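You operate a simulated robot arm through the tools that you are given. There is no shell and no other tool.

You are at the controls of a simulated two-armed robot. One attempt, no reset.

JOB
Set stands 1 and 3 to the same height as stand 2.
Fine: pull each pin out, wind the knob to the mark that stand 2 shows and push the pin in again; stand 2 stays as it is.

It is judged by the outcome, as a careful person would: the job done as asked, and still so three seconds after it is handed in. It fails if anything else is knocked over, pushed out of place, dropped, spilled or broken.

ROBOT AND FRAMES
Two 7-joint arms with three-finger grippers on one trunk that stands fixed in place. Base frame: the origin is at the foot of the trunk, x ahead of it, y to its left, z up. Units: mm, rad, N and s.
The left shoulder is at [70, 165, 867], the right one opposite. With the tool pointing down near the work surface each hand reaches from about 300 to 860 mm from the base axis, measured 20 degrees to its own side. Payload 3.91 kg a hand.
The tool frame of a hand sits at the grasp point between the pads (the TCP): z along the fingers, y along the line on which they close. The tips reach 30 mm beyond it. The gripper opens to 116 mm; its body begins 73 mm behind the TCP.
Orientation is that of the tool frame in the base frame, as a unit quaternion [w, x, y, z]. With the fingers straight down and closing along the base's y, the tool's x points along the base's -x, its y along +y and its z along -z.

CONTROLS
- The arms move only by the tool servo_tool. It takes "left_plan", "right_plan" or both (then of equal length, played together; a hand with none holds still); each is a list of rows, each a list of 7 numbers: the gripper command, from -1 (fully open) to 1 (shut), values between in proportion, then the shift along the base's x, y, z in mm, then the turn, a rotation vector about the base's x, y, z in rad. In form: [[gripper, dx, dy, dz, rx, ry, rz], ...]. A call has 1 to 20 rows; each row shifts and turns the commanded pose from where the row before left it. Rows are played at 5 a second. More than 50 mm and 0.15 rad between two rows, or a gripper value outside its range, and nothing of the call is played. Where a pose cannot be reached the arm comes as near as it can. A force on the tool above 90 N (or 10 N above the force at the start of the call, whichever is more), or a blocked arm, ends the call early, and 0.2 s more pass. Each finger travels about 153 mm/s and halts on what it meets, pressing with about 35 N; the grip force reading is that of the motor and also rises with nothing between the fingers. The clock runs only during rows and for 0.2 s after the last one: add rows that do not move to give the fingers time. It gives the time, the measured TCP pose, the force on the tool (base axes), the opening and the grip force at its end, in the units of the frame above (readings bear some noise), with the torque about the TCP (base axes, N m) and any sound that the robot's microphone picked up.
- Cameras (640 x 400 px; columns grow to the right, rows downward): "scene" is now at [124.5, -27.6, 1167]; the picture's right is [-0.34, -0.94, 0.00], its down [-0.69, 0.25, -0.68] and it looks along [0.64, -0.23, -0.74] (base axes); focal length 309 px, centre (320, 200). "left" rides on the left gripper at [75, 17, -88] in its tool frame; the picture's right is [-0.22, 0.97, 0.00], its down [-0.70, -0.16, -0.70] and it looks along [-0.68, -0.16, 0.71] (tool axes); focal length 247 px, centre (320, 200). "right" rides on the right gripper at [52, 56, -88] in its tool frame; the picture's right is [-0.73, 0.68, 0.00], its down [-0.49, -0.52, -0.70] and it looks along [-0.48, -0.51, 0.71] (tool axes); focal length 247 px, centre (320, 200). There is no depth. A picture from a camera that has moved, and an enlarged one, comes with that camera's place and axes in the base frame and with its lens.
- grab_frame(camera): a new picture of that camera. The clock stands still meanwhile.
- move_column(by): slides the trunk up (or, below 0, down) by that many mm; the arms and the scene camera ride with it, the base frame stays. It gives what a move gives, with no picture.
- turn_head(pan, tilt): turns the head with the scene camera to pan (to the left, within 1.501 rad either way) and tilt (down, from -0.506 to 1.204), counted from straight ahead of the robot. It gives what a move gives.
- inspect(camera, box): a new picture of the part [left, top, right, bottom] of that camera's present view, enlarged. The clock stands still meanwhile.
- finish_job(): hands the job in; it is judged then, once.

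Nothing tells you positions but the pictures and the camera data. Unless the task says otherwise, let go and move clear before handing in.

The tools are called as name(argument=value, ...) on one line, values as JSON. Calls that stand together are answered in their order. servo_tool: Moves the arms, as the interface text tells. Its arguments: {"type":"object","properties":{"left_plan":{"type":"array","items":{"type":"array","items":{"type":"number"}}},"right_plan":{"type":"array","items":{"type":"array","items":{"type":"number"}}}},"required":[]} The other tools are called the same way: move_column (by) moves the trunk up or down; turn_head (pan, tilt) turns the head that bears the scene camera; grab_frame (camera) takes a picture; inspect (camera, box) takes an enlarged picture of a part of a camera's view; finish_job () hands the job in.

At the start:

```text
time_s: 0.0
left_eef_pos: [508.1, -68.7, 820.8]
left_orientation: [0.0, 0.0, 1.0, 0.0]
left_contact_force: [0.1, -0.3, -0.3]
left_moment: [-0.03, 0.04, 0.01]
left_opening: 116.2
left_finger_force: 0.0
right_eef_pos: [378.2, -392.7, 808.0]
right_orientation: [0.001, 0.003, 1.0, 0.018]
right_contact_force: [-0.2, -0.2, 0.8]
right_moment: [-0.02, 0.0, 0.01]
right_opening: 115.8
right_finger_force: 0.0
trunk travel left (down, up): [-405.0, 435.0]
head pan, tilt (commanded): [-0.346, 0.826]
```

scene: 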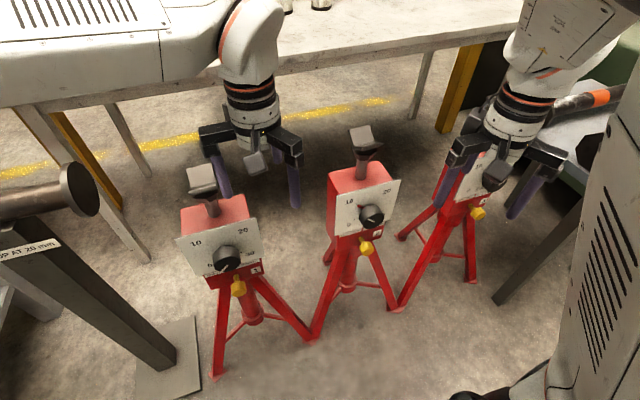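
right: 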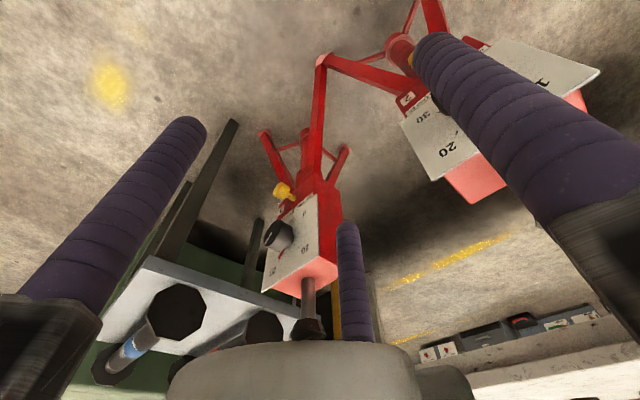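
left: 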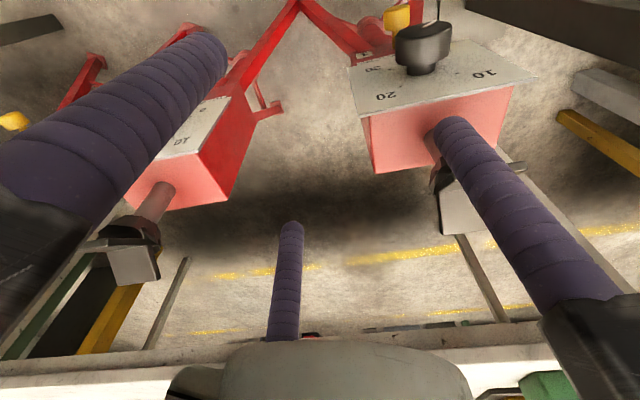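

I see three red stands with dial plates, black knobs and yellow pins; the hands hover above them. I'll take enlarged pictures first to read the dials and labels.

inspect(camera="scene", box=[170, 160, 290, 310])

inspect(camera="scene", box=[310, 120, 420, 270])

inspect(camera="scene", box=[420, 80, 580, 240])

inspect(camera="scene", box=[0, 150, 200, 400])

```text
2.67 times, centred on (230, 235) of scene
camera zoom: at [124.5, -27.6, 1167.0], right [-0.34, -0.94, 0.0], down [-0.69, 0.25, -0.68], along [0.64, -0.23, -0.74], focal length 824 px, centre (560, 107)
```

zoom: 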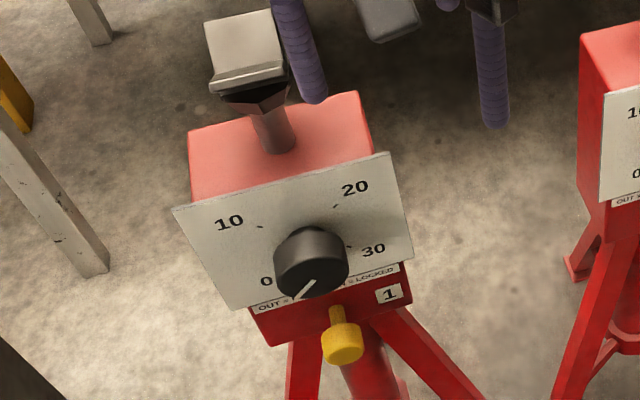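

```text
2.67 times, centred on (365, 195) of scene
camera zoom: at [124.5, -27.6, 1167.0], right [-0.34, -0.94, 0.0], down [-0.69, 0.25, -0.68], along [0.64, -0.23, -0.74], focal length 824 px, centre (200, 213)
```

zoom: 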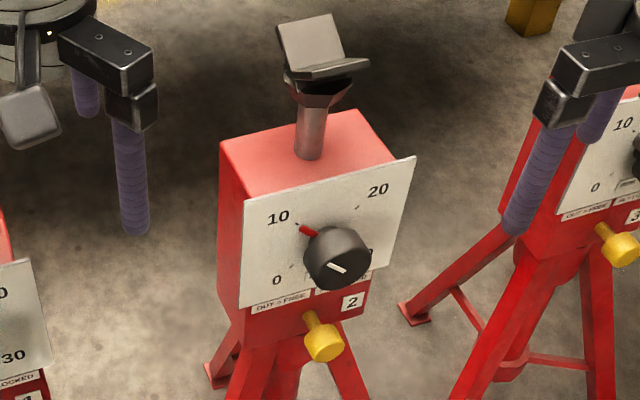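

```text
2.50 times, centred on (500, 160) of scene
camera zoom: at [124.5, -27.6, 1167.0], right [-0.34, -0.94, 0.0], down [-0.69, 0.25, -0.68], along [0.64, -0.23, -0.74], focal length 773 px, centre (-130, 300)
```

zoom: 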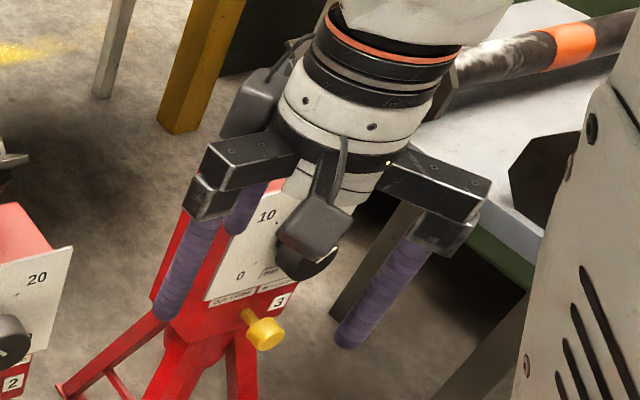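

```text
1.60 times, centred on (100, 275) of scene
camera zoom: at [124.5, -27.6, 1167.0], right [-0.34, -0.94, 0.0], down [-0.69, 0.25, -0.68], along [0.64, -0.23, -0.74], focal length 495 px, centre (672, 80)
```

zoom: 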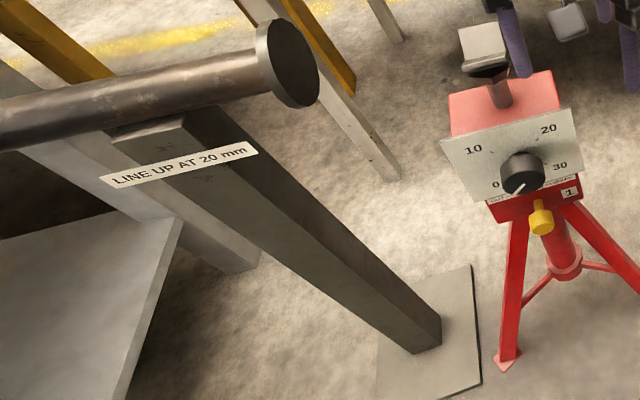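

The dials have 0–10–20–30 marks; stand 2 seems to have both a white line and something red by its knob, so I need a tighter view. I'll zoom in on each dial before moving anything.

inspect(camera="scene", box=[330, 175, 402, 220])

inspect(camera="scene", box=[340, 220, 396, 255])

inspect(camera="scene", box=[188, 225, 268, 275])

inspect(camera="scene", box=[206, 250, 286, 300])

```text
8.89 times, centred on (366, 198) of scene
camera zoom: at [124.5, -27.6, 1167.0], right [-0.34, -0.94, 0.0], down [-0.69, 0.25, -0.68], along [0.64, -0.23, -0.74], focal length 2748 px, centre (-89, 222)
```

zoom: 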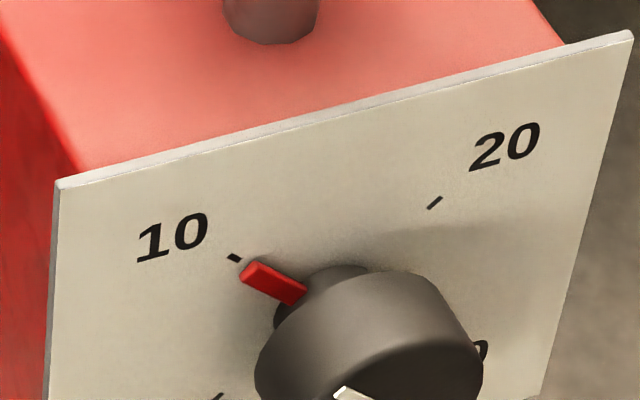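

```text
11.43 times, centred on (368, 238) of scene
camera zoom: at [124.5, -27.6, 1167.0], right [-0.34, -0.94, 0.0], down [-0.69, 0.25, -0.68], along [0.64, -0.23, -0.74], focal length 3533 px, centre (-229, -229)
```

zoom: 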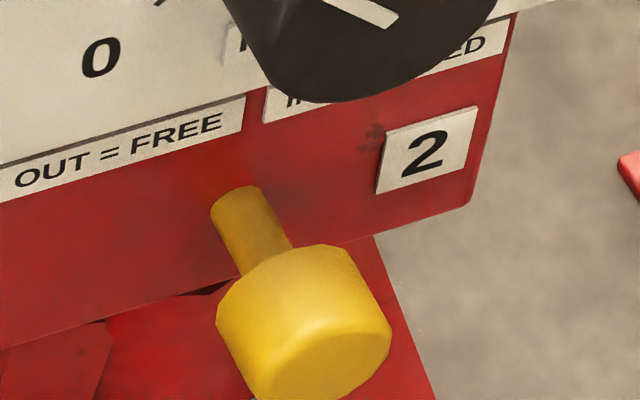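

```text
8.00 times, centred on (228, 250) of scene
camera zoom: at [124.5, -27.6, 1167.0], right [-0.34, -0.94, 0.0], down [-0.69, 0.25, -0.68], along [0.64, -0.23, -0.74], focal length 2473 px, centre (1056, -200)
```

zoom: 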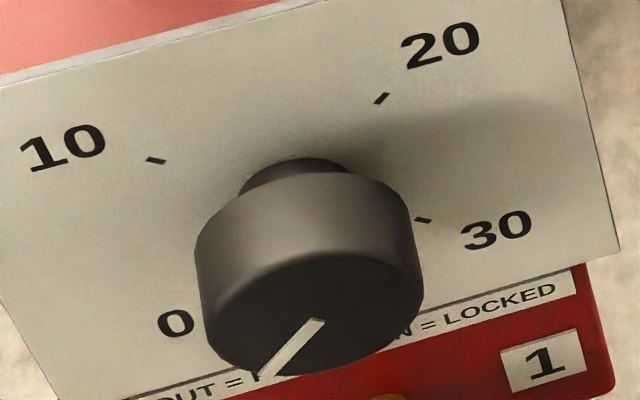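

```text
8.00 times, centred on (246, 275) of scene
camera zoom: at [124.5, -27.6, 1167.0], right [-0.34, -0.94, 0.0], down [-0.69, 0.25, -0.68], along [0.64, -0.23, -0.74], focal length 2473 px, centre (912, -400)
```

zoom: 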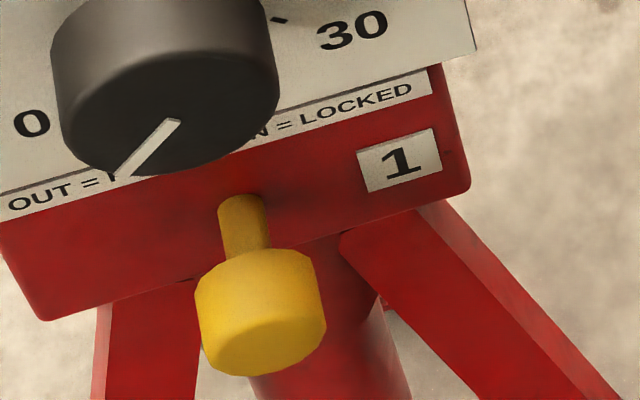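

Each knob appears to carry a white line on its cap and a red pointer underneath that points to the scale (stand 2: near 10). I'll back the left hand off toward the robot to get a close, frontal look with its wrist camera.

servo_tool(left_plan=[[-1, -40, 10, -20, 0, 0, 0], [-1, -40, 10, -25, 0, 0, 0], [-1, -40, 10, -25, 0, 0, 0], [-1, -30, 0, -20, 0, 0, 0]])

grab_frame(camera="left")

grab_frame(camera="scene")

```text
time_s: 1.0
left_eef_pos: [358.3, -41.7, 728.7]
left_orientation: [0.0, 0.0, 1.0, 0.0]
left_contact_force: [0.8, 0.7, 0.0]
left_moment: [-0.02, -0.03, -0.01]
left_opening: 116.1
left_finger_force: 0.0
right_eef_pos: [378.4, -393.4, 807.8]
right_orientation: [0.0, 0.004, 1.0, 0.02]
right_contact_force: [1.3, -0.4, 0.1]
right_moment: [-0.02, 0.01, 0.02]
right_opening: 115.9
right_finger_force: 0.2
trunk travel left (down, up): [-405.0, 435.0]
head pan, tilt (commanded): [-0.346, 0.826]
```

```text
taken
camera left: at [284.4, -25.4, 816.7], right [0.22, 0.97, 0.0], down [0.7, -0.16, 0.7], along [0.68, -0.16, -0.71], focal length 247 px, centre (320, 200)
```

left: 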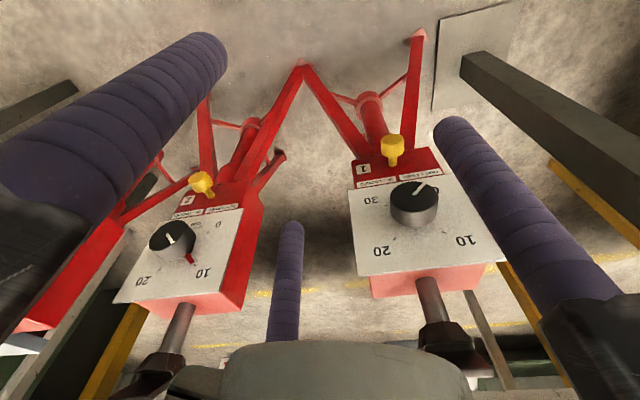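

```text
taken
camera scene: at [124.6, -27.9, 1167.0], right [-0.34, -0.94, 0.0], down [-0.69, 0.25, -0.68], along [0.64, -0.23, -0.74], focal length 309 px, centre (320, 200)
```

scene: 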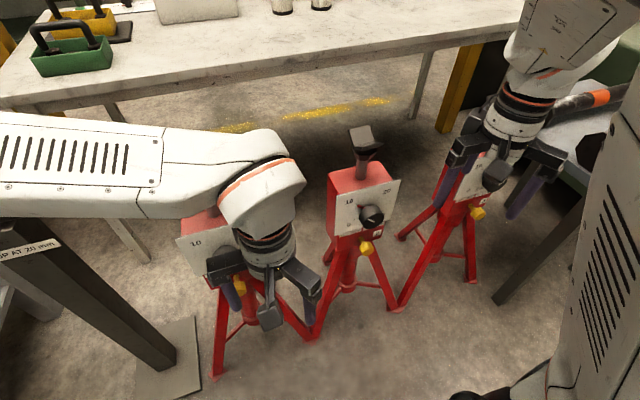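

Good view of stands 1 and 2 (picture upside down). I'll zoom in on the dials.

inspect(camera="left", box=[112, 165, 272, 315])

inspect(camera="left", box=[340, 125, 520, 285])

inspect(camera="left", box=[145, 215, 225, 285])

```text
2.67 times, centred on (192, 240) of left
camera zoom: at [284.4, -25.4, 816.7], right [0.22, 0.97, 0.0], down [0.7, -0.16, 0.7], along [0.68, -0.16, -0.71], focal length 659 px, centre (661, 93)
```

zoom: 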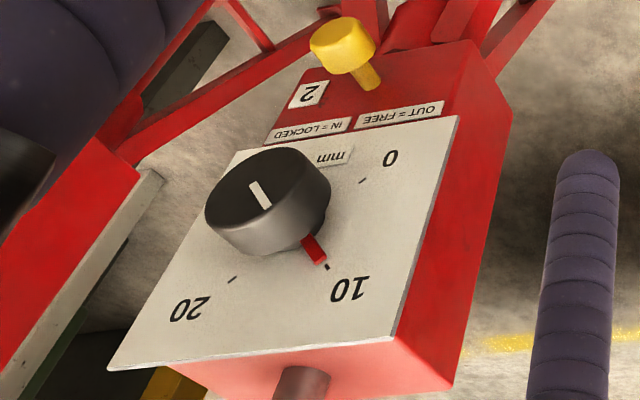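

```text
2.50 times, centred on (430, 205) of left
camera zoom: at [284.4, -25.4, 816.7], right [0.22, 0.97, 0.0], down [0.7, -0.16, 0.7], along [0.68, -0.16, -0.71], focal length 617 px, centre (45, 188)
```

zoom: 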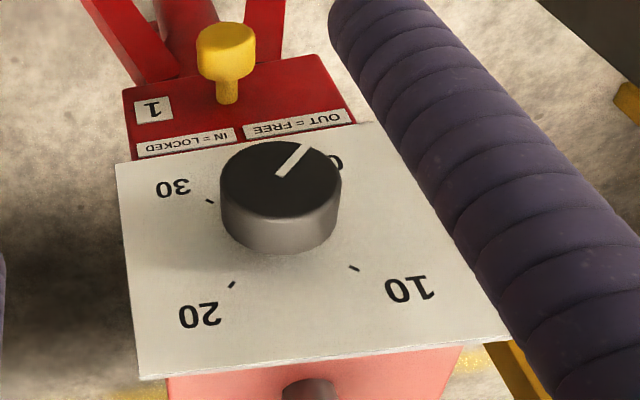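

```text
5.71 times, centred on (185, 250) of left
camera zoom: at [284.4, -25.4, 816.7], right [0.22, 0.97, 0.0], down [0.7, -0.16, 0.7], along [0.68, -0.16, -0.71], focal length 1411 px, centre (1091, -86)
```

zoom: 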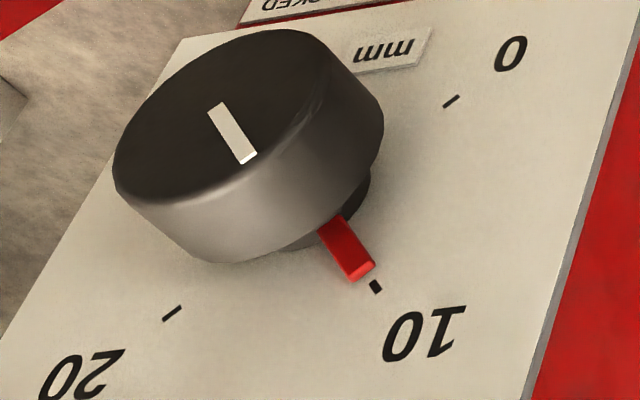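

Stand 2 reads 10 (red pointer and white line both at the 10 tick); stand 1 reads about 0. Plate 1 is vertical near x≈546, knob 1 near [515,36,608], pin 1 near [515,40,480]. I need the hands horizontal, so I'll raise the trunk to give the arms room and then pitch the left hand forward.

move_column(by=250)

grab_frame(camera="scene")

grab_frame(camera="right")

```text
time_s: 3.6
left_eef_pos: [359.6, -41.0, 979.9]
left_orientation: [0.0, 0.0, 1.0, 0.0]
left_contact_force: [0.1, 0.0, 0.4]
left_moment: [0.0, 0.0, -0.03]
left_opening: 115.9
left_finger_force: 0.1
right_eef_pos: [379.4, -393.1, 1056.9]
right_orientation: [0.0, 0.004, 1.0, 0.02]
right_contact_force: [0.1, -0.3, 0.9]
right_moment: [0.0, -0.01, 0.02]
right_opening: 115.8
right_finger_force: 0.1
trunk travel left (down, up): [-655.0, 185.0]
head pan, tilt (commanded): [-0.346, 0.826]
```

```text
taken
camera scene: at [124.7, -27.6, 1416.9], right [-0.34, -0.94, 0.0], down [-0.69, 0.25, -0.68], along [0.64, -0.23, -0.74], focal length 309 px, centre (320, 200)
```

scene: 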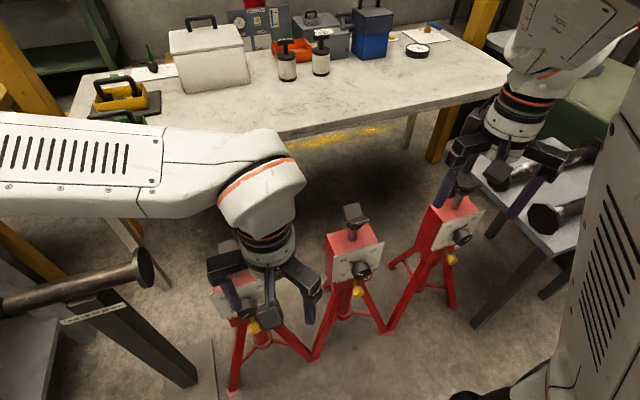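

```text
taken
camera right: at [327.4, -340.3, 1148.0], right [0.74, 0.67, 0.03], down [0.48, -0.55, 0.68], along [0.47, -0.49, -0.73], focal length 247 px, centre (320, 200)
```

right: 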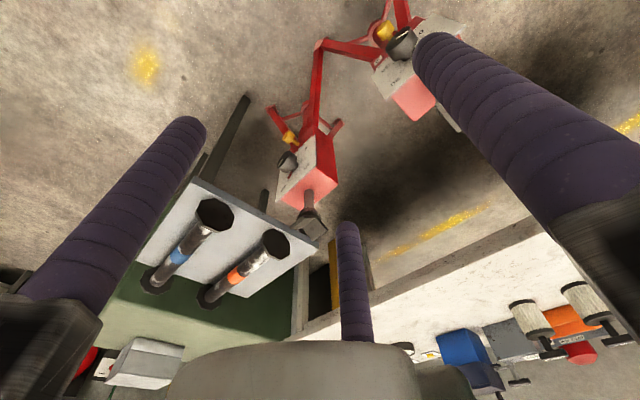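

The stands are clear below. I'll pitch the left hand forward (tool z toward +x) step by step while up high, well clear of everything.

servo_tool(left_plan=[[-1, 10, 10, 0, 0, -0.1428, 0], [-1, 10, 10, 0, 0, -0.1428, 0], [-1, 10, 10, 0, 0, -0.1428, 0], [-1, 10, 10, 0, 0, -0.1428, 0], [-1, 10, 10, 0, 0, -0.1428, 0], [-1, 10, 10, 0, 0, -0.1428, 0]])

grab_frame(camera="scene")

grab_frame(camera="left")

```text
time_s: 5.0
left_eef_pos: [426.9, 6.8, 979.1]
left_orientation: [0.415, 0.001, 0.91, 0.0]
left_contact_force: [0.4, 0.4, -0.1]
left_moment: [0.01, 0.02, 0.0]
left_opening: 116.2
left_finger_force: 0.1
left hand out of reach, approached as far as the arm can: row 6
right_eef_pos: [380.4, -393.4, 1057.5]
right_orientation: [0.0, 0.004, 1.0, 0.019]
right_contact_force: [-0.2, -0.7, -0.1]
right_moment: [0.03, 0.01, -0.02]
right_opening: 116.1
right_finger_force: 0.2
trunk travel left (down, up): [-655.0, 185.0]
head pan, tilt (commanded): [-0.346, 0.826]
```

```text
taken
camera scene: at [124.9, -29.1, 1416.9], right [-0.34, -0.94, 0.0], down [-0.69, 0.25, -0.68], along [0.64, -0.23, -0.74], focal length 309 px, centre (320, 200)
```

scene: 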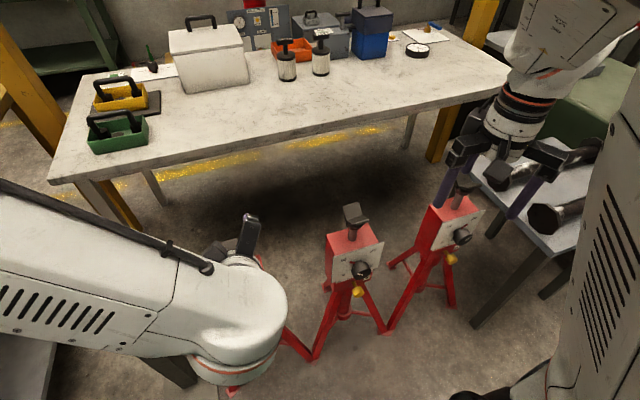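

```text
taken
camera left: at [312.1, 23.8, 981.1], right [0.15, 0.97, 0.17], down [-0.07, -0.16, 0.98], along [0.99, -0.16, 0.05], focal length 247 px, centre (320, 200)
```

left: 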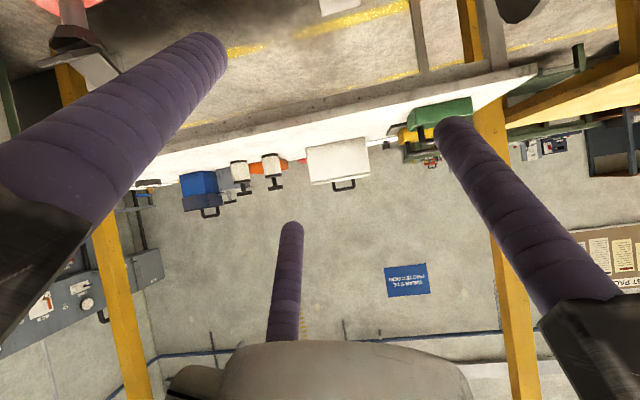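

The wrist needs to be lower for this pitch, and the left hand now looks horizontally. I'll lower it in free space in front of the stands and check the view.

servo_tool(left_plan=[[-1, -10, 5, -45, 0, 0, 0], [-1, -10, 5, -50, 0, 0, 0], [-1, -5, 5, -50, 0, 0, 0], [-1, 0, 0, -50, 0, 0, 0], [-1, 0, 0, -20, 0, 0, 0]])

grab_frame(camera="left")

grab_frame(camera="scene")

```text
refused: row 2 steps farther than a row can; nothing moved
```

```text
taken
camera left: at [312.1, 23.8, 981.1], right [0.15, 0.97, 0.17], down [-0.07, -0.16, 0.98], along [0.99, -0.16, 0.05], focal length 247 px, centre (320, 200)
```

left: 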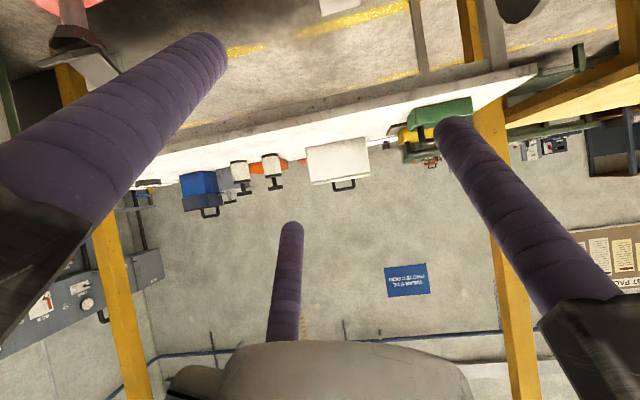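

```text
taken
camera scene: at [124.9, -29.1, 1416.9], right [-0.34, -0.94, 0.0], down [-0.69, 0.25, -0.68], along [0.64, -0.23, -0.74], focal length 309 px, centre (320, 200)
```

scene: 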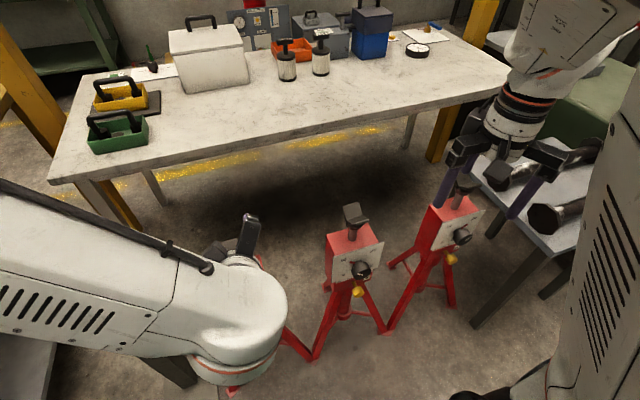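

A row's combined step exceeded 50 mm; I'll keep steps to 45 mm straight down plus small shifts.

servo_tool(left_plan=[[-1, -10, 5, -45, 0, 0, 0], [-1, -10, 5, -45, 0, 0, 0], [-1, -5, 5, -45, 0, 0, 0], [-1, 0, 0, -45, 0, 0, 0], [-1, 0, 0, -45, 0, 0, 0]])

grab_frame(camera="left")

grab_frame(camera="scene")

```text
time_s: 6.2
left_eef_pos: [404.6, 15.7, 754.2]
left_orientation: [0.415, 0.0, 0.91, 0.0]
left_contact_force: [0.2, 0.7, -0.5]
left_moment: [-0.03, 0.01, -0.01]
left_opening: 116.2
left_finger_force: 0.1
left hand out of reach, approached as far as the arm can: row 1
right_eef_pos: [378.8, -392.5, 1058.2]
right_orientation: [0.0, 0.004, 1.0, 0.02]
right_contact_force: [-0.7, 0.0, -0.7]
right_moment: [-0.04, 0.02, -0.02]
right_opening: 115.9
right_finger_force: 0.0
trunk travel left (down, up): [-655.0, 185.0]
head pan, tilt (commanded): [-0.346, 0.826]
```

```text
taken
camera left: at [289.1, 32.2, 754.7], right [0.15, 0.97, 0.17], down [-0.07, -0.16, 0.98], along [0.99, -0.16, 0.05], focal length 247 px, centre (320, 200)
```

left: 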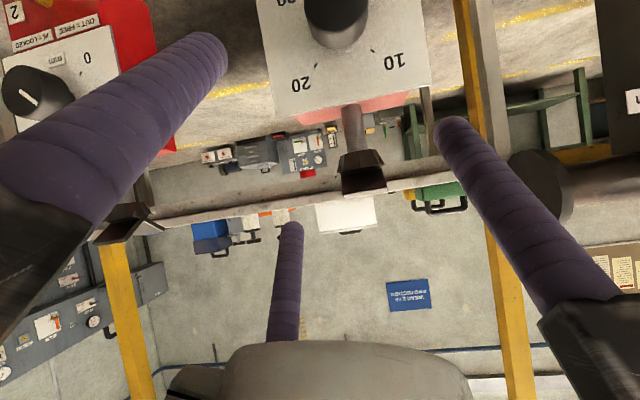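

```text
taken
camera scene: at [125.0, -27.9, 1417.1], right [-0.34, -0.94, 0.0], down [-0.69, 0.25, -0.68], along [0.64, -0.23, -0.74], focal length 309 px, centre (320, 200)
```

scene: 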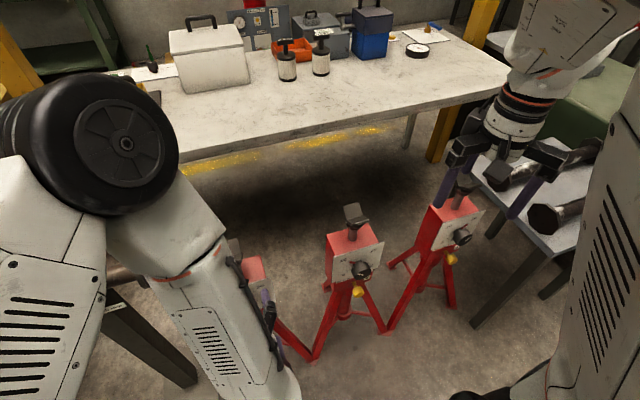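

The left camera now looks level. I'll lower it further so it sees dial and pin 1 frontally, staying back from the knob.

servo_tool(left_plan=[[-1, -10, 5, -45, 0, 0, 0], [-1, -10, 5, -45, 0, 0, 0], [-1, 0, 5, -45, 0, 0, 0], [-1, 0, 0, -30, 0, 0, 0]])

grab_frame(camera="left")

grab_frame(camera="scene")

```text
time_s: 7.2
left_eef_pos: [388.1, 33.0, 588.9]
left_orientation: [0.416, 0.0, 0.909, 0.0]
left_contact_force: [0.5, 0.3, -0.8]
left_moment: [-0.02, 0.0, 0.02]
left_opening: 116.0
left_finger_force: 0.0
right_eef_pos: [378.5, -393.6, 1058.0]
right_orientation: [0.001, 0.004, 1.0, 0.019]
right_contact_force: [0.1, -0.1, 0.0]
right_moment: [0.03, 0.03, 0.02]
right_opening: 116.4
right_finger_force: 0.0
trunk travel left (down, up): [-655.0, 185.0]
head pan, tilt (commanded): [-0.346, 0.826]
```

```text
taken
camera left: at [272.5, 49.5, 590.3], right [0.15, 0.97, 0.17], down [-0.07, -0.16, 0.98], along [0.99, -0.16, 0.05], focal length 247 px, centre (320, 200)
```

left: 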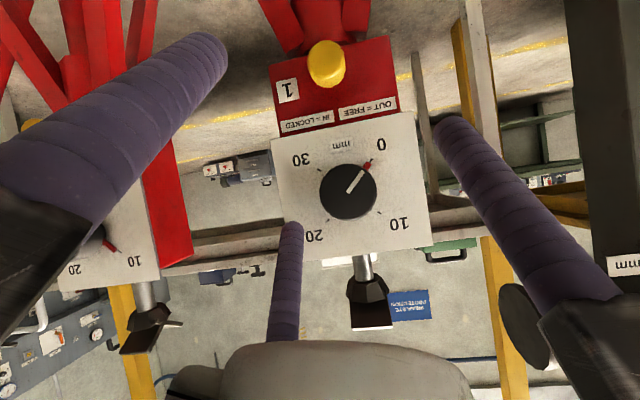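

```text
taken
camera scene: at [125.0, -27.6, 1417.0], right [-0.34, -0.94, 0.0], down [-0.69, 0.25, -0.68], along [0.64, -0.23, -0.74], focal length 309 px, centre (320, 200)
```

scene: 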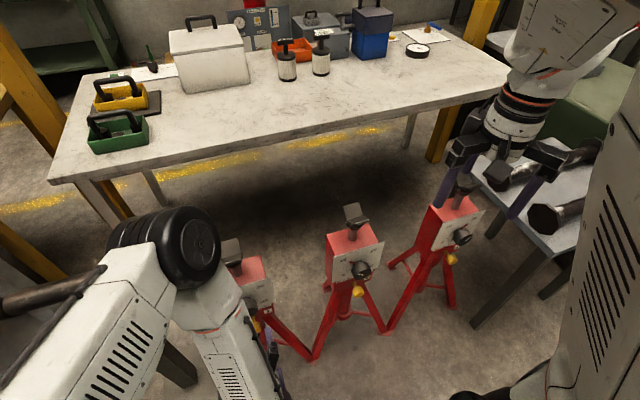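

Excellent frontal view of stand 1. Zooming in to read the pointer and locate knob and pin accurately.

inspect(camera="left", box=[260, 100, 440, 270])

inspect(camera="left", box=[270, 20, 410, 140])

inspect(camera="left", box=[0, 100, 200, 350])

```text
2.35 times, centred on (350, 185) of left
camera zoom: at [272.5, 49.5, 590.3], right [0.15, 0.97, 0.17], down [-0.07, -0.16, 0.98], along [0.99, -0.16, 0.05], focal length 581 px, centre (249, 235)
```

zoom: 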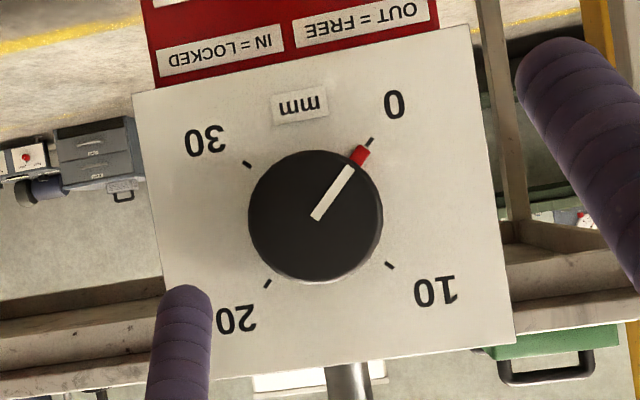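

```text
3.33 times, centred on (340, 80) of left
camera zoom: at [272.5, 49.5, 590.3], right [0.15, 0.97, 0.17], down [-0.07, -0.16, 0.98], along [0.99, -0.16, 0.05], focal length 823 px, centre (253, 600)
```

zoom: 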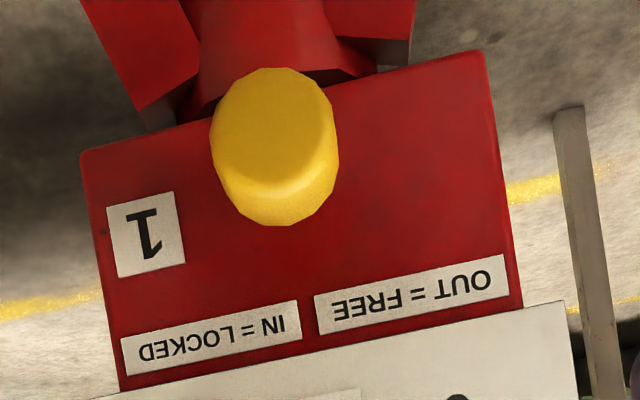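

```text
1.60 times, centred on (100, 225) of left
camera zoom: at [272.5, 49.5, 590.3], right [0.15, 0.97, 0.17], down [-0.07, -0.16, 0.98], along [0.99, -0.16, 0.05], focal length 395 px, centre (672, 160)
```

zoom: 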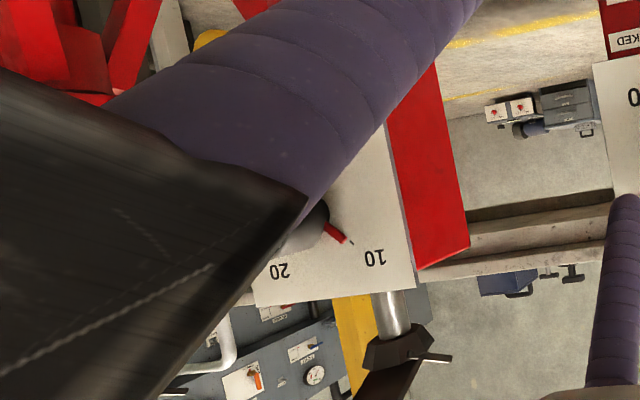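

Stand 1 pointer is exactly at 0; ticks are 90° apart. Dial/knob axis 1 is at about y=39, z=599; pin head is about [510–527, 39, 476], 35 mm across. I'll now complete the pitch to fully horizontal, staying in front of the knob.

servo_tool(left_plan=[[-1, 8, 1, 0, 0, -0.1431, 0], [-1, 8, 1, 0, 0, -0.1431, 0], [-1, 8, 1, 0, 0, -0.1431, 0], [-1, 8, 1, 0, 0, -0.1431, 0], [-1, 8, 1, 0, 0, -0.1431, 0]])

grab_frame(camera="left")

grab_frame(camera="scene")

```text
time_s: 8.4
left_eef_pos: [429.5, 37.7, 586.8]
left_orientation: [0.706, 0.001, 0.708, 0.0]
left_contact_force: [-0.1, 0.2, 1.0]
left_moment: [0.02, 0.04, 0.02]
left_opening: 116.1
left_finger_force: 0.1
left hand out of reach, approached as far as the arm can: row 5
right_eef_pos: [379.5, -393.0, 1057.6]
right_orientation: [0.0, 0.004, 1.0, 0.019]
right_contact_force: [-0.7, -0.2, -0.5]
right_moment: [0.02, 0.0, -0.01]
right_opening: 116.1
right_finger_force: 0.0
trunk travel left (down, up): [-655.0, 185.0]
head pan, tilt (commanded): [-0.346, 0.826]
```

```text
taken
camera left: at [341.2, 54.9, 512.1], right [0.0, 0.97, 0.22], down [-0.7, -0.16, 0.7], along [0.72, -0.16, 0.68], focal length 247 px, centre (320, 200)
```

left: 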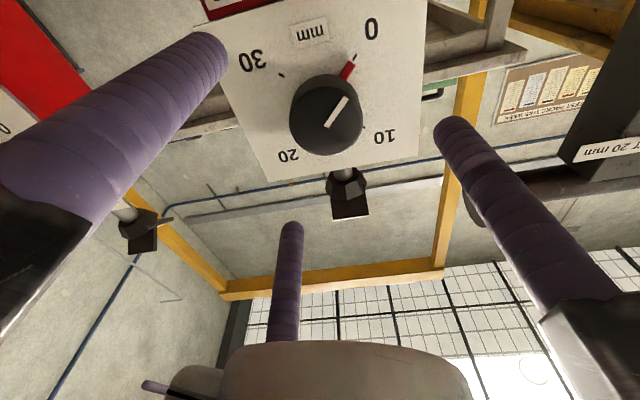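

```text
taken
camera scene: at [124.8, -27.5, 1417.0], right [-0.34, -0.94, 0.0], down [-0.69, 0.25, -0.68], along [0.64, -0.23, -0.74], focal length 309 px, centre (320, 200)
```

scene: 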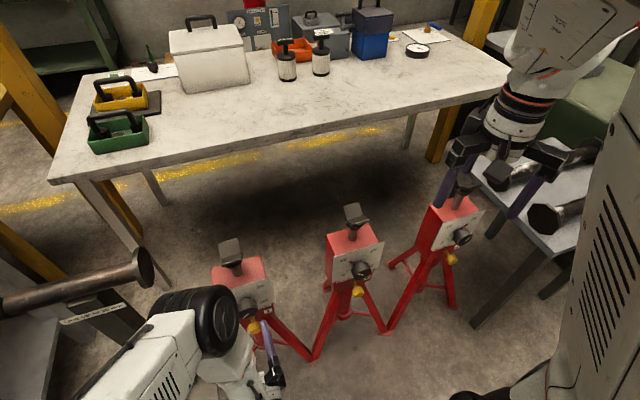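

The hand is now horizontal in front of knob 1. Next I lower it to the pin height (z≈476), staying back at x≈430, and check alignment with the camera.

servo_tool(left_plan=[[-1, 0, 0, -40, 0, 0, 0], [-1, 0, 0, -40, 0, 0, 0], [-1, 0, 0, -31, 0, 0, 0], [-0.3, 0, 0, 0, 0, 0, 0], [-0.3, 0, 0, 0, 0, 0, 0]])

grab_frame(camera="left")

grab_frame(camera="scene")

```text
time_s: 9.8
left_eef_pos: [454.3, 69.5, 480.0]
left_orientation: [0.717, -0.003, 0.696, 0.022]
left_contact_force: [0.2, -0.4, 0.3]
left_moment: [0.01, 0.0, 0.0]
left_opening: 75.5
left_finger_force: 0.0
right_eef_pos: [378.7, -392.0, 1056.4]
right_orientation: [0.0, 0.005, 1.0, 0.021]
right_contact_force: [0.3, -0.4, -0.2]
right_moment: [0.01, 0.02, -0.02]
right_opening: 115.8
right_finger_force: 0.0
trunk travel left (down, up): [-655.0, 185.0]
head pan, tilt (commanded): [-0.346, 0.826]
stopped in row 5 (left hand): the arm was blocked; the commanded pose is now the measured one
```

```text
taken
camera left: at [369.1, 85.0, 402.8], right [-0.04, 0.97, 0.25], down [-0.71, -0.2, 0.67], along [0.7, -0.15, 0.7], focal length 247 px, centre (320, 200)
```

left: 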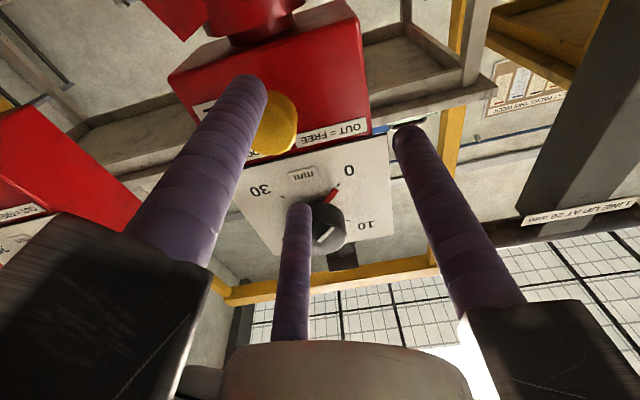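

```text
taken
camera scene: at [124.6, -27.5, 1417.0], right [-0.34, -0.94, 0.0], down [-0.69, 0.25, -0.68], along [0.64, -0.23, -0.74], focal length 309 px, centre (320, 200)
```

scene: 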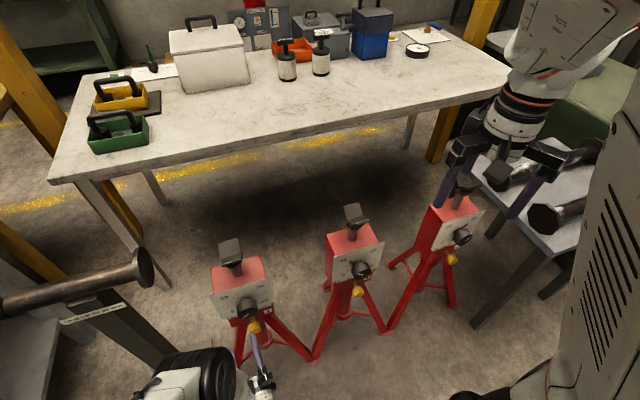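

The arm was blocked and drifted to [454, 69, 480], clear of the stand. I'll turn the head to see what the left arm is running into.

turn_head(pan=0.3, tilt=1.1)

grab_frame(camera="scene")

```text
time_s: 10.8
left_eef_pos: [453.6, 68.9, 479.9]
left_orientation: [0.718, -0.001, 0.696, 0.022]
left_contact_force: [-0.4, 0.4, 0.1]
left_moment: [0.01, 0.0, 0.01]
left_opening: 75.5
left_finger_force: 0.1
right_eef_pos: [379.4, -392.0, 1057.8]
right_orientation: [0.0, 0.005, 1.0, 0.021]
right_contact_force: [0.0, -0.9, -1.2]
right_moment: [0.01, -0.01, 0.01]
right_opening: 116.2
right_finger_force: 0.1
trunk travel left (down, up): [-655.0, 185.0]
head pan, tilt (commanded): [0.3, 1.1]
```

```text
taken
camera scene: at [110.2, 17.9, 1397.4], right [0.29, -0.96, 0.0], down [-0.85, -0.26, -0.45], along [0.43, 0.13, -0.89], focal length 309 px, centre (320, 200)
```

scene: 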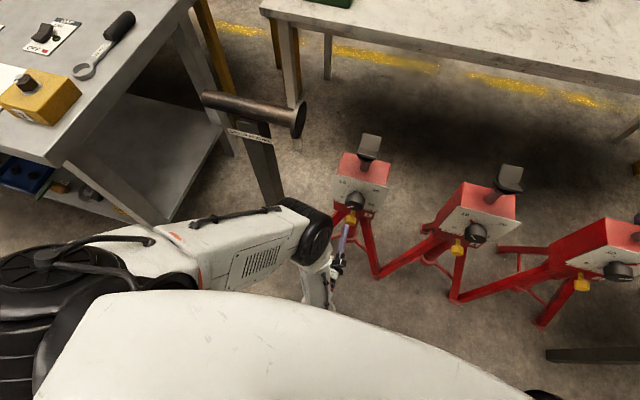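

The left wrist seems to have been stopped by the robot's own trunk when the hand was pulled back at x≈430; further forward there should be room. I'll bring the hand to x≈465, re-square it, and slide to y=39.

servo_tool(left_plan=[[-0.3, 8, 0, -2, -0.027, 0.03, -0.035], [-0.3, 3, -10, -2, 0, 0, 0], [-0.3, 0, -10, 0, 0, 0, 0], [-0.3, 0, -10, 0, 0, 0, 0]])

grab_frame(camera="left")

grab_frame(camera="scene")

```text
time_s: 12.0
left_eef_pos: [481.6, 60.8, 477.5]
left_orientation: [0.713, -0.001, 0.701, 0.016]
left_contact_force: [-0.4, 0.0, -1.4]
left_moment: [0.0, -0.02, -0.03]
left_opening: 75.4
left_finger_force: 0.2
right_eef_pos: [377.3, -392.5, 1058.2]
right_orientation: [0.0, 0.005, 1.0, 0.02]
right_contact_force: [-0.5, 0.2, -0.3]
right_moment: [-0.01, -0.01, -0.01]
right_opening: 115.7
right_finger_force: 0.0
trunk travel left (down, up): [-655.0, 185.0]
head pan, tilt (commanded): [0.3, 1.1]
stopped in row 4 (left hand): the arm was blocked; the commanded pose is now the measured one
```

```text
taken
camera left: at [394.2, 77.0, 401.5], right [-0.03, 0.97, 0.24], down [-0.71, -0.19, 0.68], along [0.71, -0.16, 0.69], focal length 247 px, centre (320, 200)
```

left: 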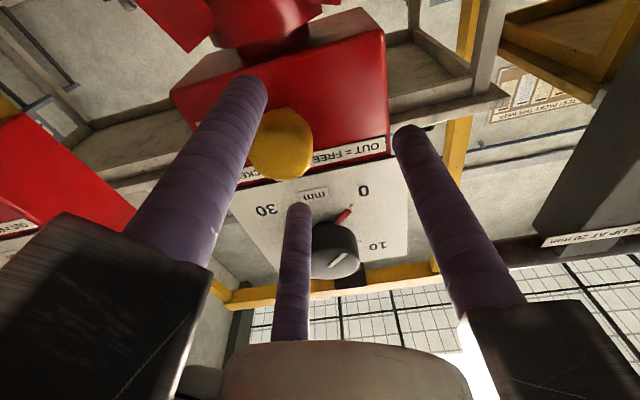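

```text
taken
camera scene: at [110.2, 18.1, 1397.4], right [0.3, -0.96, 0.0], down [-0.85, -0.26, -0.45], along [0.43, 0.13, -0.89], focal length 309 px, centre (320, 200)
```

scene: 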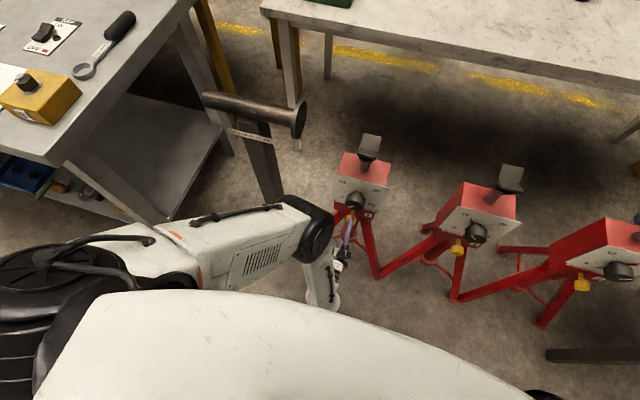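

The wrist still meets something low in front of the trunk at this height. Tilting the hand ~15–20° nose-down raises the wrist while still clearing the knob above, so I'll do that and slide to the pin's line.

servo_tool(left_plan=[[-0.3, -6, 0, 2, 0, 0.14, 0], [-0.3, -6, 0, 2, 0, 0.14, 0], [-0.3, 0, -10, 2, 0, 0.03, -0.03], [-0.3, 0, -10, 0, 0, 0, 0], [-0.3, 0, 0, 0, 0, 0, 0]])

grab_frame(camera="left")

grab_frame(camera="scene")

```text
time_s: 13.2
left_eef_pos: [465.1, 38.0, 485.1]
left_orientation: [0.595, 0.014, 0.803, 0.003]
left_contact_force: [0.4, 0.3, -0.2]
left_moment: [0.01, 0.0, 0.0]
left_opening: 75.5
left_finger_force: 0.1
right_eef_pos: [379.0, -393.3, 1056.5]
right_orientation: [0.001, 0.004, 1.0, 0.02]
right_contact_force: [-0.5, 0.4, -0.6]
right_moment: [0.03, -0.03, 0.0]
right_opening: 116.1
right_finger_force: 0.1
trunk travel left (down, up): [-655.0, 185.0]
head pan, tilt (commanded): [0.3, 1.1]
```

```text
taken
camera left: at [360.1, 57.3, 439.0], right [0.08, 0.97, 0.24], down [-0.47, -0.17, 0.87], along [0.88, -0.18, 0.44], focal length 247 px, centre (320, 200)
```

left: 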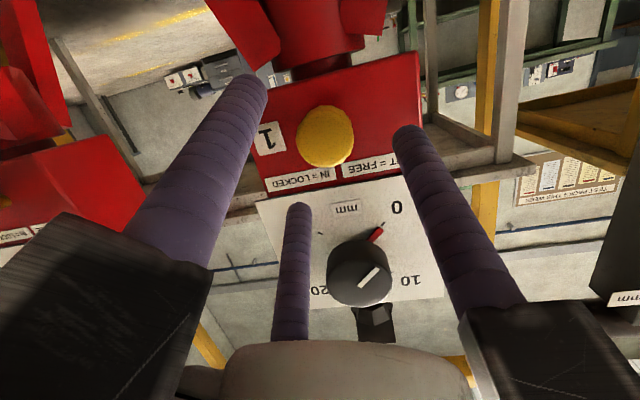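

```text
taken
camera scene: at [110.2, 18.2, 1397.4], right [0.3, -0.96, 0.0], down [-0.85, -0.26, -0.45], along [0.43, 0.13, -0.89], focal length 309 px, centre (320, 200)
```

scene: 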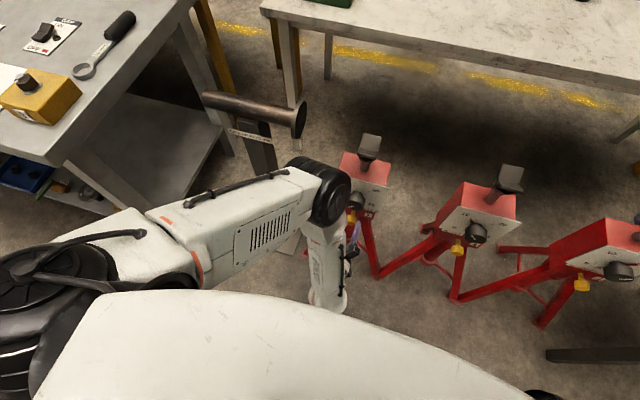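

No obstruction now: the hand is at [465, 38, 485], about 17° nose-down. Pin head 1 is centred near [518, 39.5, 474.5]. I'll advance so the pads surround the head, then look before closing.

servo_tool(left_plan=[[-0.3, 20, 1, -3, 0, 0, 0], [-0.3, 20, 0.5, -3, 0, 0, 0], [-0.3, 0, 0, 0, 0, 0, 0]])

grab_frame(camera="left")

inspect(camera="scene", box=[310, 150, 430, 300])

```text
time_s: 14.0
left_eef_pos: [506.1, 40.1, 478.3]
left_orientation: [0.596, 0.013, 0.803, 0.005]
left_contact_force: [-0.4, 0.8, -0.8]
left_moment: [0.0, 0.01, -0.03]
left_opening: 75.6
left_finger_force: 0.1
right_eef_pos: [378.6, -392.9, 1058.1]
right_orientation: [0.0, 0.004, 1.0, 0.02]
right_contact_force: [-0.4, -0.1, -0.2]
right_moment: [0.01, 0.02, 0.01]
right_opening: 116.3
right_finger_force: 0.0
trunk travel left (down, up): [-655.0, 185.0]
head pan, tilt (commanded): [0.3, 1.1]
```

```text
taken
camera left: at [401.3, 59.5, 432.2], right [0.08, 0.97, 0.24], down [-0.47, -0.17, 0.87], along [0.88, -0.18, 0.44], focal length 247 px, centre (320, 200)
```

left: 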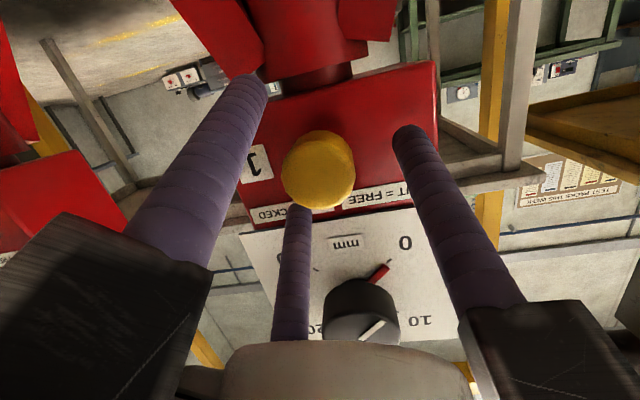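

```text
2.67 times, centred on (370, 225) of scene
camera zoom: at [110.0, 17.9, 1397.4], right [0.3, -0.96, 0.0], down [-0.85, -0.26, -0.45], along [0.43, 0.13, -0.89], focal length 824 px, centre (187, 133)
```

zoom: 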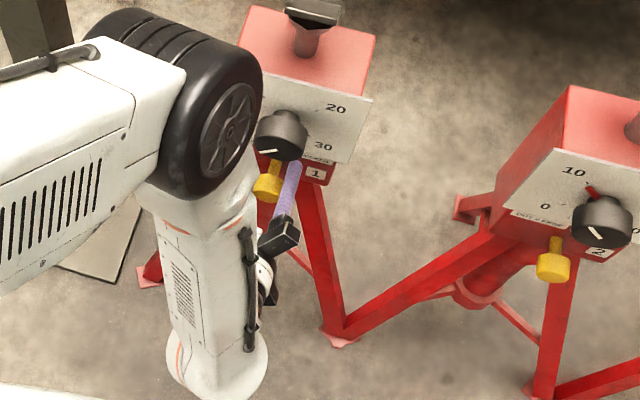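

Fingers surround the yellow pin head. Closing the left gripper on it.

servo_tool(left_plan=[[1, 0, 0, 0, 0, 0, 0], [1, 0, 0, 0, 0, 0, 0], [1, 0, 0, 0, 0, 0, 0]])

grab_frame(camera="left")

```text
time_s: 14.8
left_eef_pos: [505.4, 39.2, 479.0]
left_orientation: [0.595, 0.014, 0.804, 0.003]
left_contact_force: [-0.2, -6.6, -3.6]
left_moment: [-0.3, -0.14, -0.29]
left_opening: 37.4
left_finger_force: 45.1
right_eef_pos: [379.3, -393.0, 1057.2]
right_orientation: [0.0, 0.005, 1.0, 0.02]
right_contact_force: [-0.1, 0.2, -0.3]
right_moment: [0.01, -0.03, 0.0]
right_opening: 115.9
right_finger_force: 0.1
trunk travel left (down, up): [-655.0, 185.0]
head pan, tilt (commanded): [0.3, 1.1]
```

```text
taken
camera left: at [400.9, 58.4, 432.1], right [0.08, 0.97, 0.23], down [-0.47, -0.17, 0.87], along [0.88, -0.18, 0.44], focal length 247 px, centre (320, 200)
```

left: 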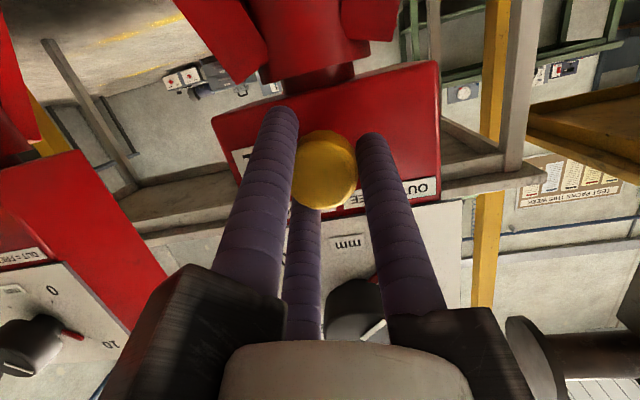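

The pin head is gripped (opening 37 mm). Now pull straight back toward the robot in small steps, watching the force.

servo_tool(left_plan=[[1, -3, -0.5, -0.3, 0, 0, 0], [1, -3, -0.5, 0, 0, 0, 0], [1, -3, 0, 0, 0, 0, 0]])

grab_frame(camera="left")

```text
time_s: 15.6
left_eef_pos: [497.7, 39.7, 478.1]
left_orientation: [0.596, 0.012, 0.803, 0.005]
left_contact_force: [1.9, -0.7, 0.0]
left_moment: [-0.06, -0.6, -0.17]
left_opening: 37.6
left_finger_force: 45.2
right_eef_pos: [378.7, -391.3, 1057.2]
right_orientation: [0.0, 0.003, 1.0, 0.02]
right_contact_force: [-1.0, 0.3, -0.2]
right_moment: [0.02, 0.02, -0.02]
right_opening: 116.2
right_finger_force: 0.1
trunk travel left (down, up): [-655.0, 185.0]
head pan, tilt (commanded): [0.3, 1.1]
```

```text
taken
camera left: at [393.0, 57.9, 431.9], right [0.08, 0.97, 0.24], down [-0.47, -0.17, 0.87], along [0.88, -0.18, 0.44], focal length 247 px, centre (320, 200)
```

left: 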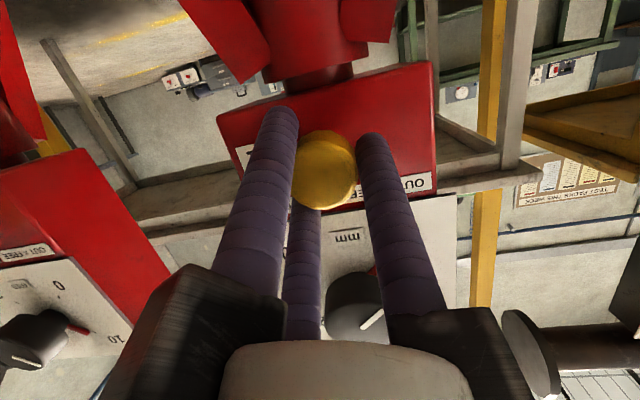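

The pin follows with little force (about 8 mm so far). Continue pulling and watch for the end stop.

servo_tool(left_plan=[[1, -3, 0, 0, 0, 0, 0], [1, -3, 0, 0, 0, 0, 0], [1, -2, 0, 0, 0, 0, 0]])

inspect(camera="scene", box=[340, 190, 400, 240])

grab_frame(camera="left")

```text
time_s: 16.4
left_eef_pos: [492.6, 39.4, 477.7]
left_orientation: [0.596, 0.013, 0.803, 0.005]
left_contact_force: [-0.3, -16.6, 2.4]
left_moment: [-0.4, -0.13, -0.32]
left_opening: 37.5
left_finger_force: 45.1
right_eef_pos: [378.3, -394.7, 1056.5]
right_orientation: [-0.001, 0.004, 1.0, 0.021]
right_contact_force: [0.2, 0.4, 0.2]
right_moment: [0.01, 0.01, 0.01]
right_opening: 115.9
right_finger_force: 0.1
trunk travel left (down, up): [-655.0, 185.0]
head pan, tilt (commanded): [0.3, 1.1]
```

```text
8.00 times, centred on (370, 215) of scene
camera zoom: at [110.1, 16.5, 1397.4], right [0.29, -0.96, 0.0], down [-0.85, -0.26, -0.45], along [0.43, 0.13, -0.89], focal length 2473 px, centre (-80, 80)
```

zoom: 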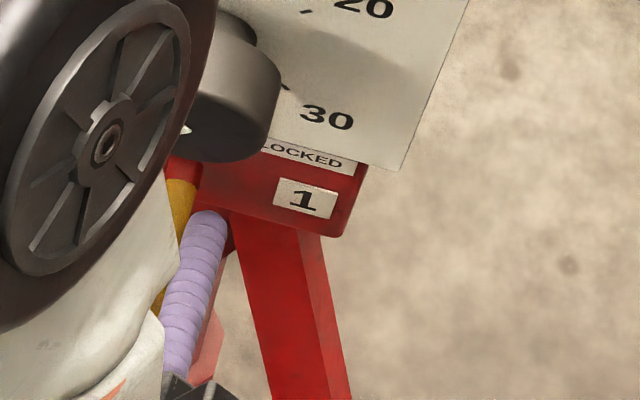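

```text
taken
camera left: at [387.4, 58.2, 431.8], right [0.08, 0.97, 0.24], down [-0.47, -0.17, 0.87], along [0.88, -0.18, 0.44], focal length 247 px, centre (320, 200)
```

left: 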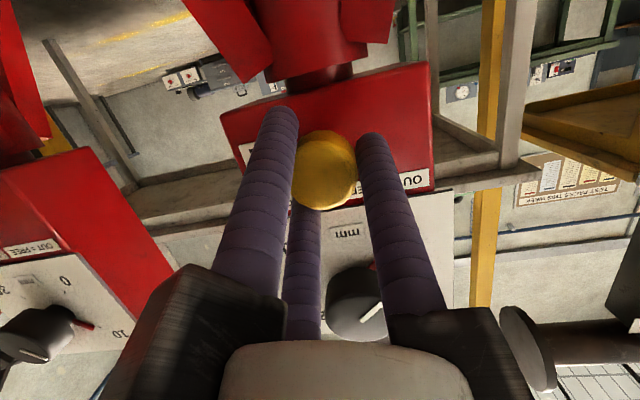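

servo_tool(left_plan=[[1, 0, 0, 0, 0, 0, 0], [1, 0, 0, 0, 0, 0, 0]])

inspect(camera="left", box=[210, 60, 450, 260])

```text
time_s: 17.0
left_eef_pos: [492.1, 39.4, 477.8]
left_orientation: [0.595, 0.013, 0.804, 0.006]
left_contact_force: [-1.0, -29.8, 7.4]
left_moment: [-0.25, -0.16, -0.09]
left_opening: 37.4
left_finger_force: 45.1
right_eef_pos: [377.9, -394.4, 1057.2]
right_orientation: [0.001, 0.005, 1.0, 0.021]
right_contact_force: [-0.4, -0.4, 0.2]
right_moment: [0.0, 0.01, 0.0]
right_opening: 116.2
right_finger_force: 0.1
trunk travel left (down, up): [-655.0, 185.0]
head pan, tilt (commanded): [0.3, 1.1]
```

```text
2.00 times, centred on (330, 160) of left
camera zoom: at [386.4, 58.3, 431.7], right [0.08, 0.97, 0.24], down [-0.47, -0.17, 0.86], along [0.88, -0.18, 0.44], focal length 494 px, centre (300, 280)
```

zoom: 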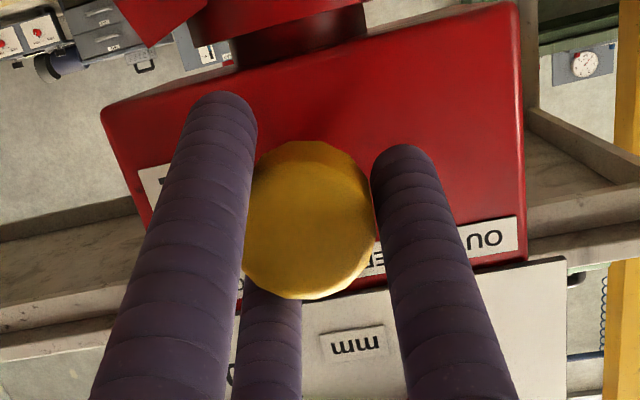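

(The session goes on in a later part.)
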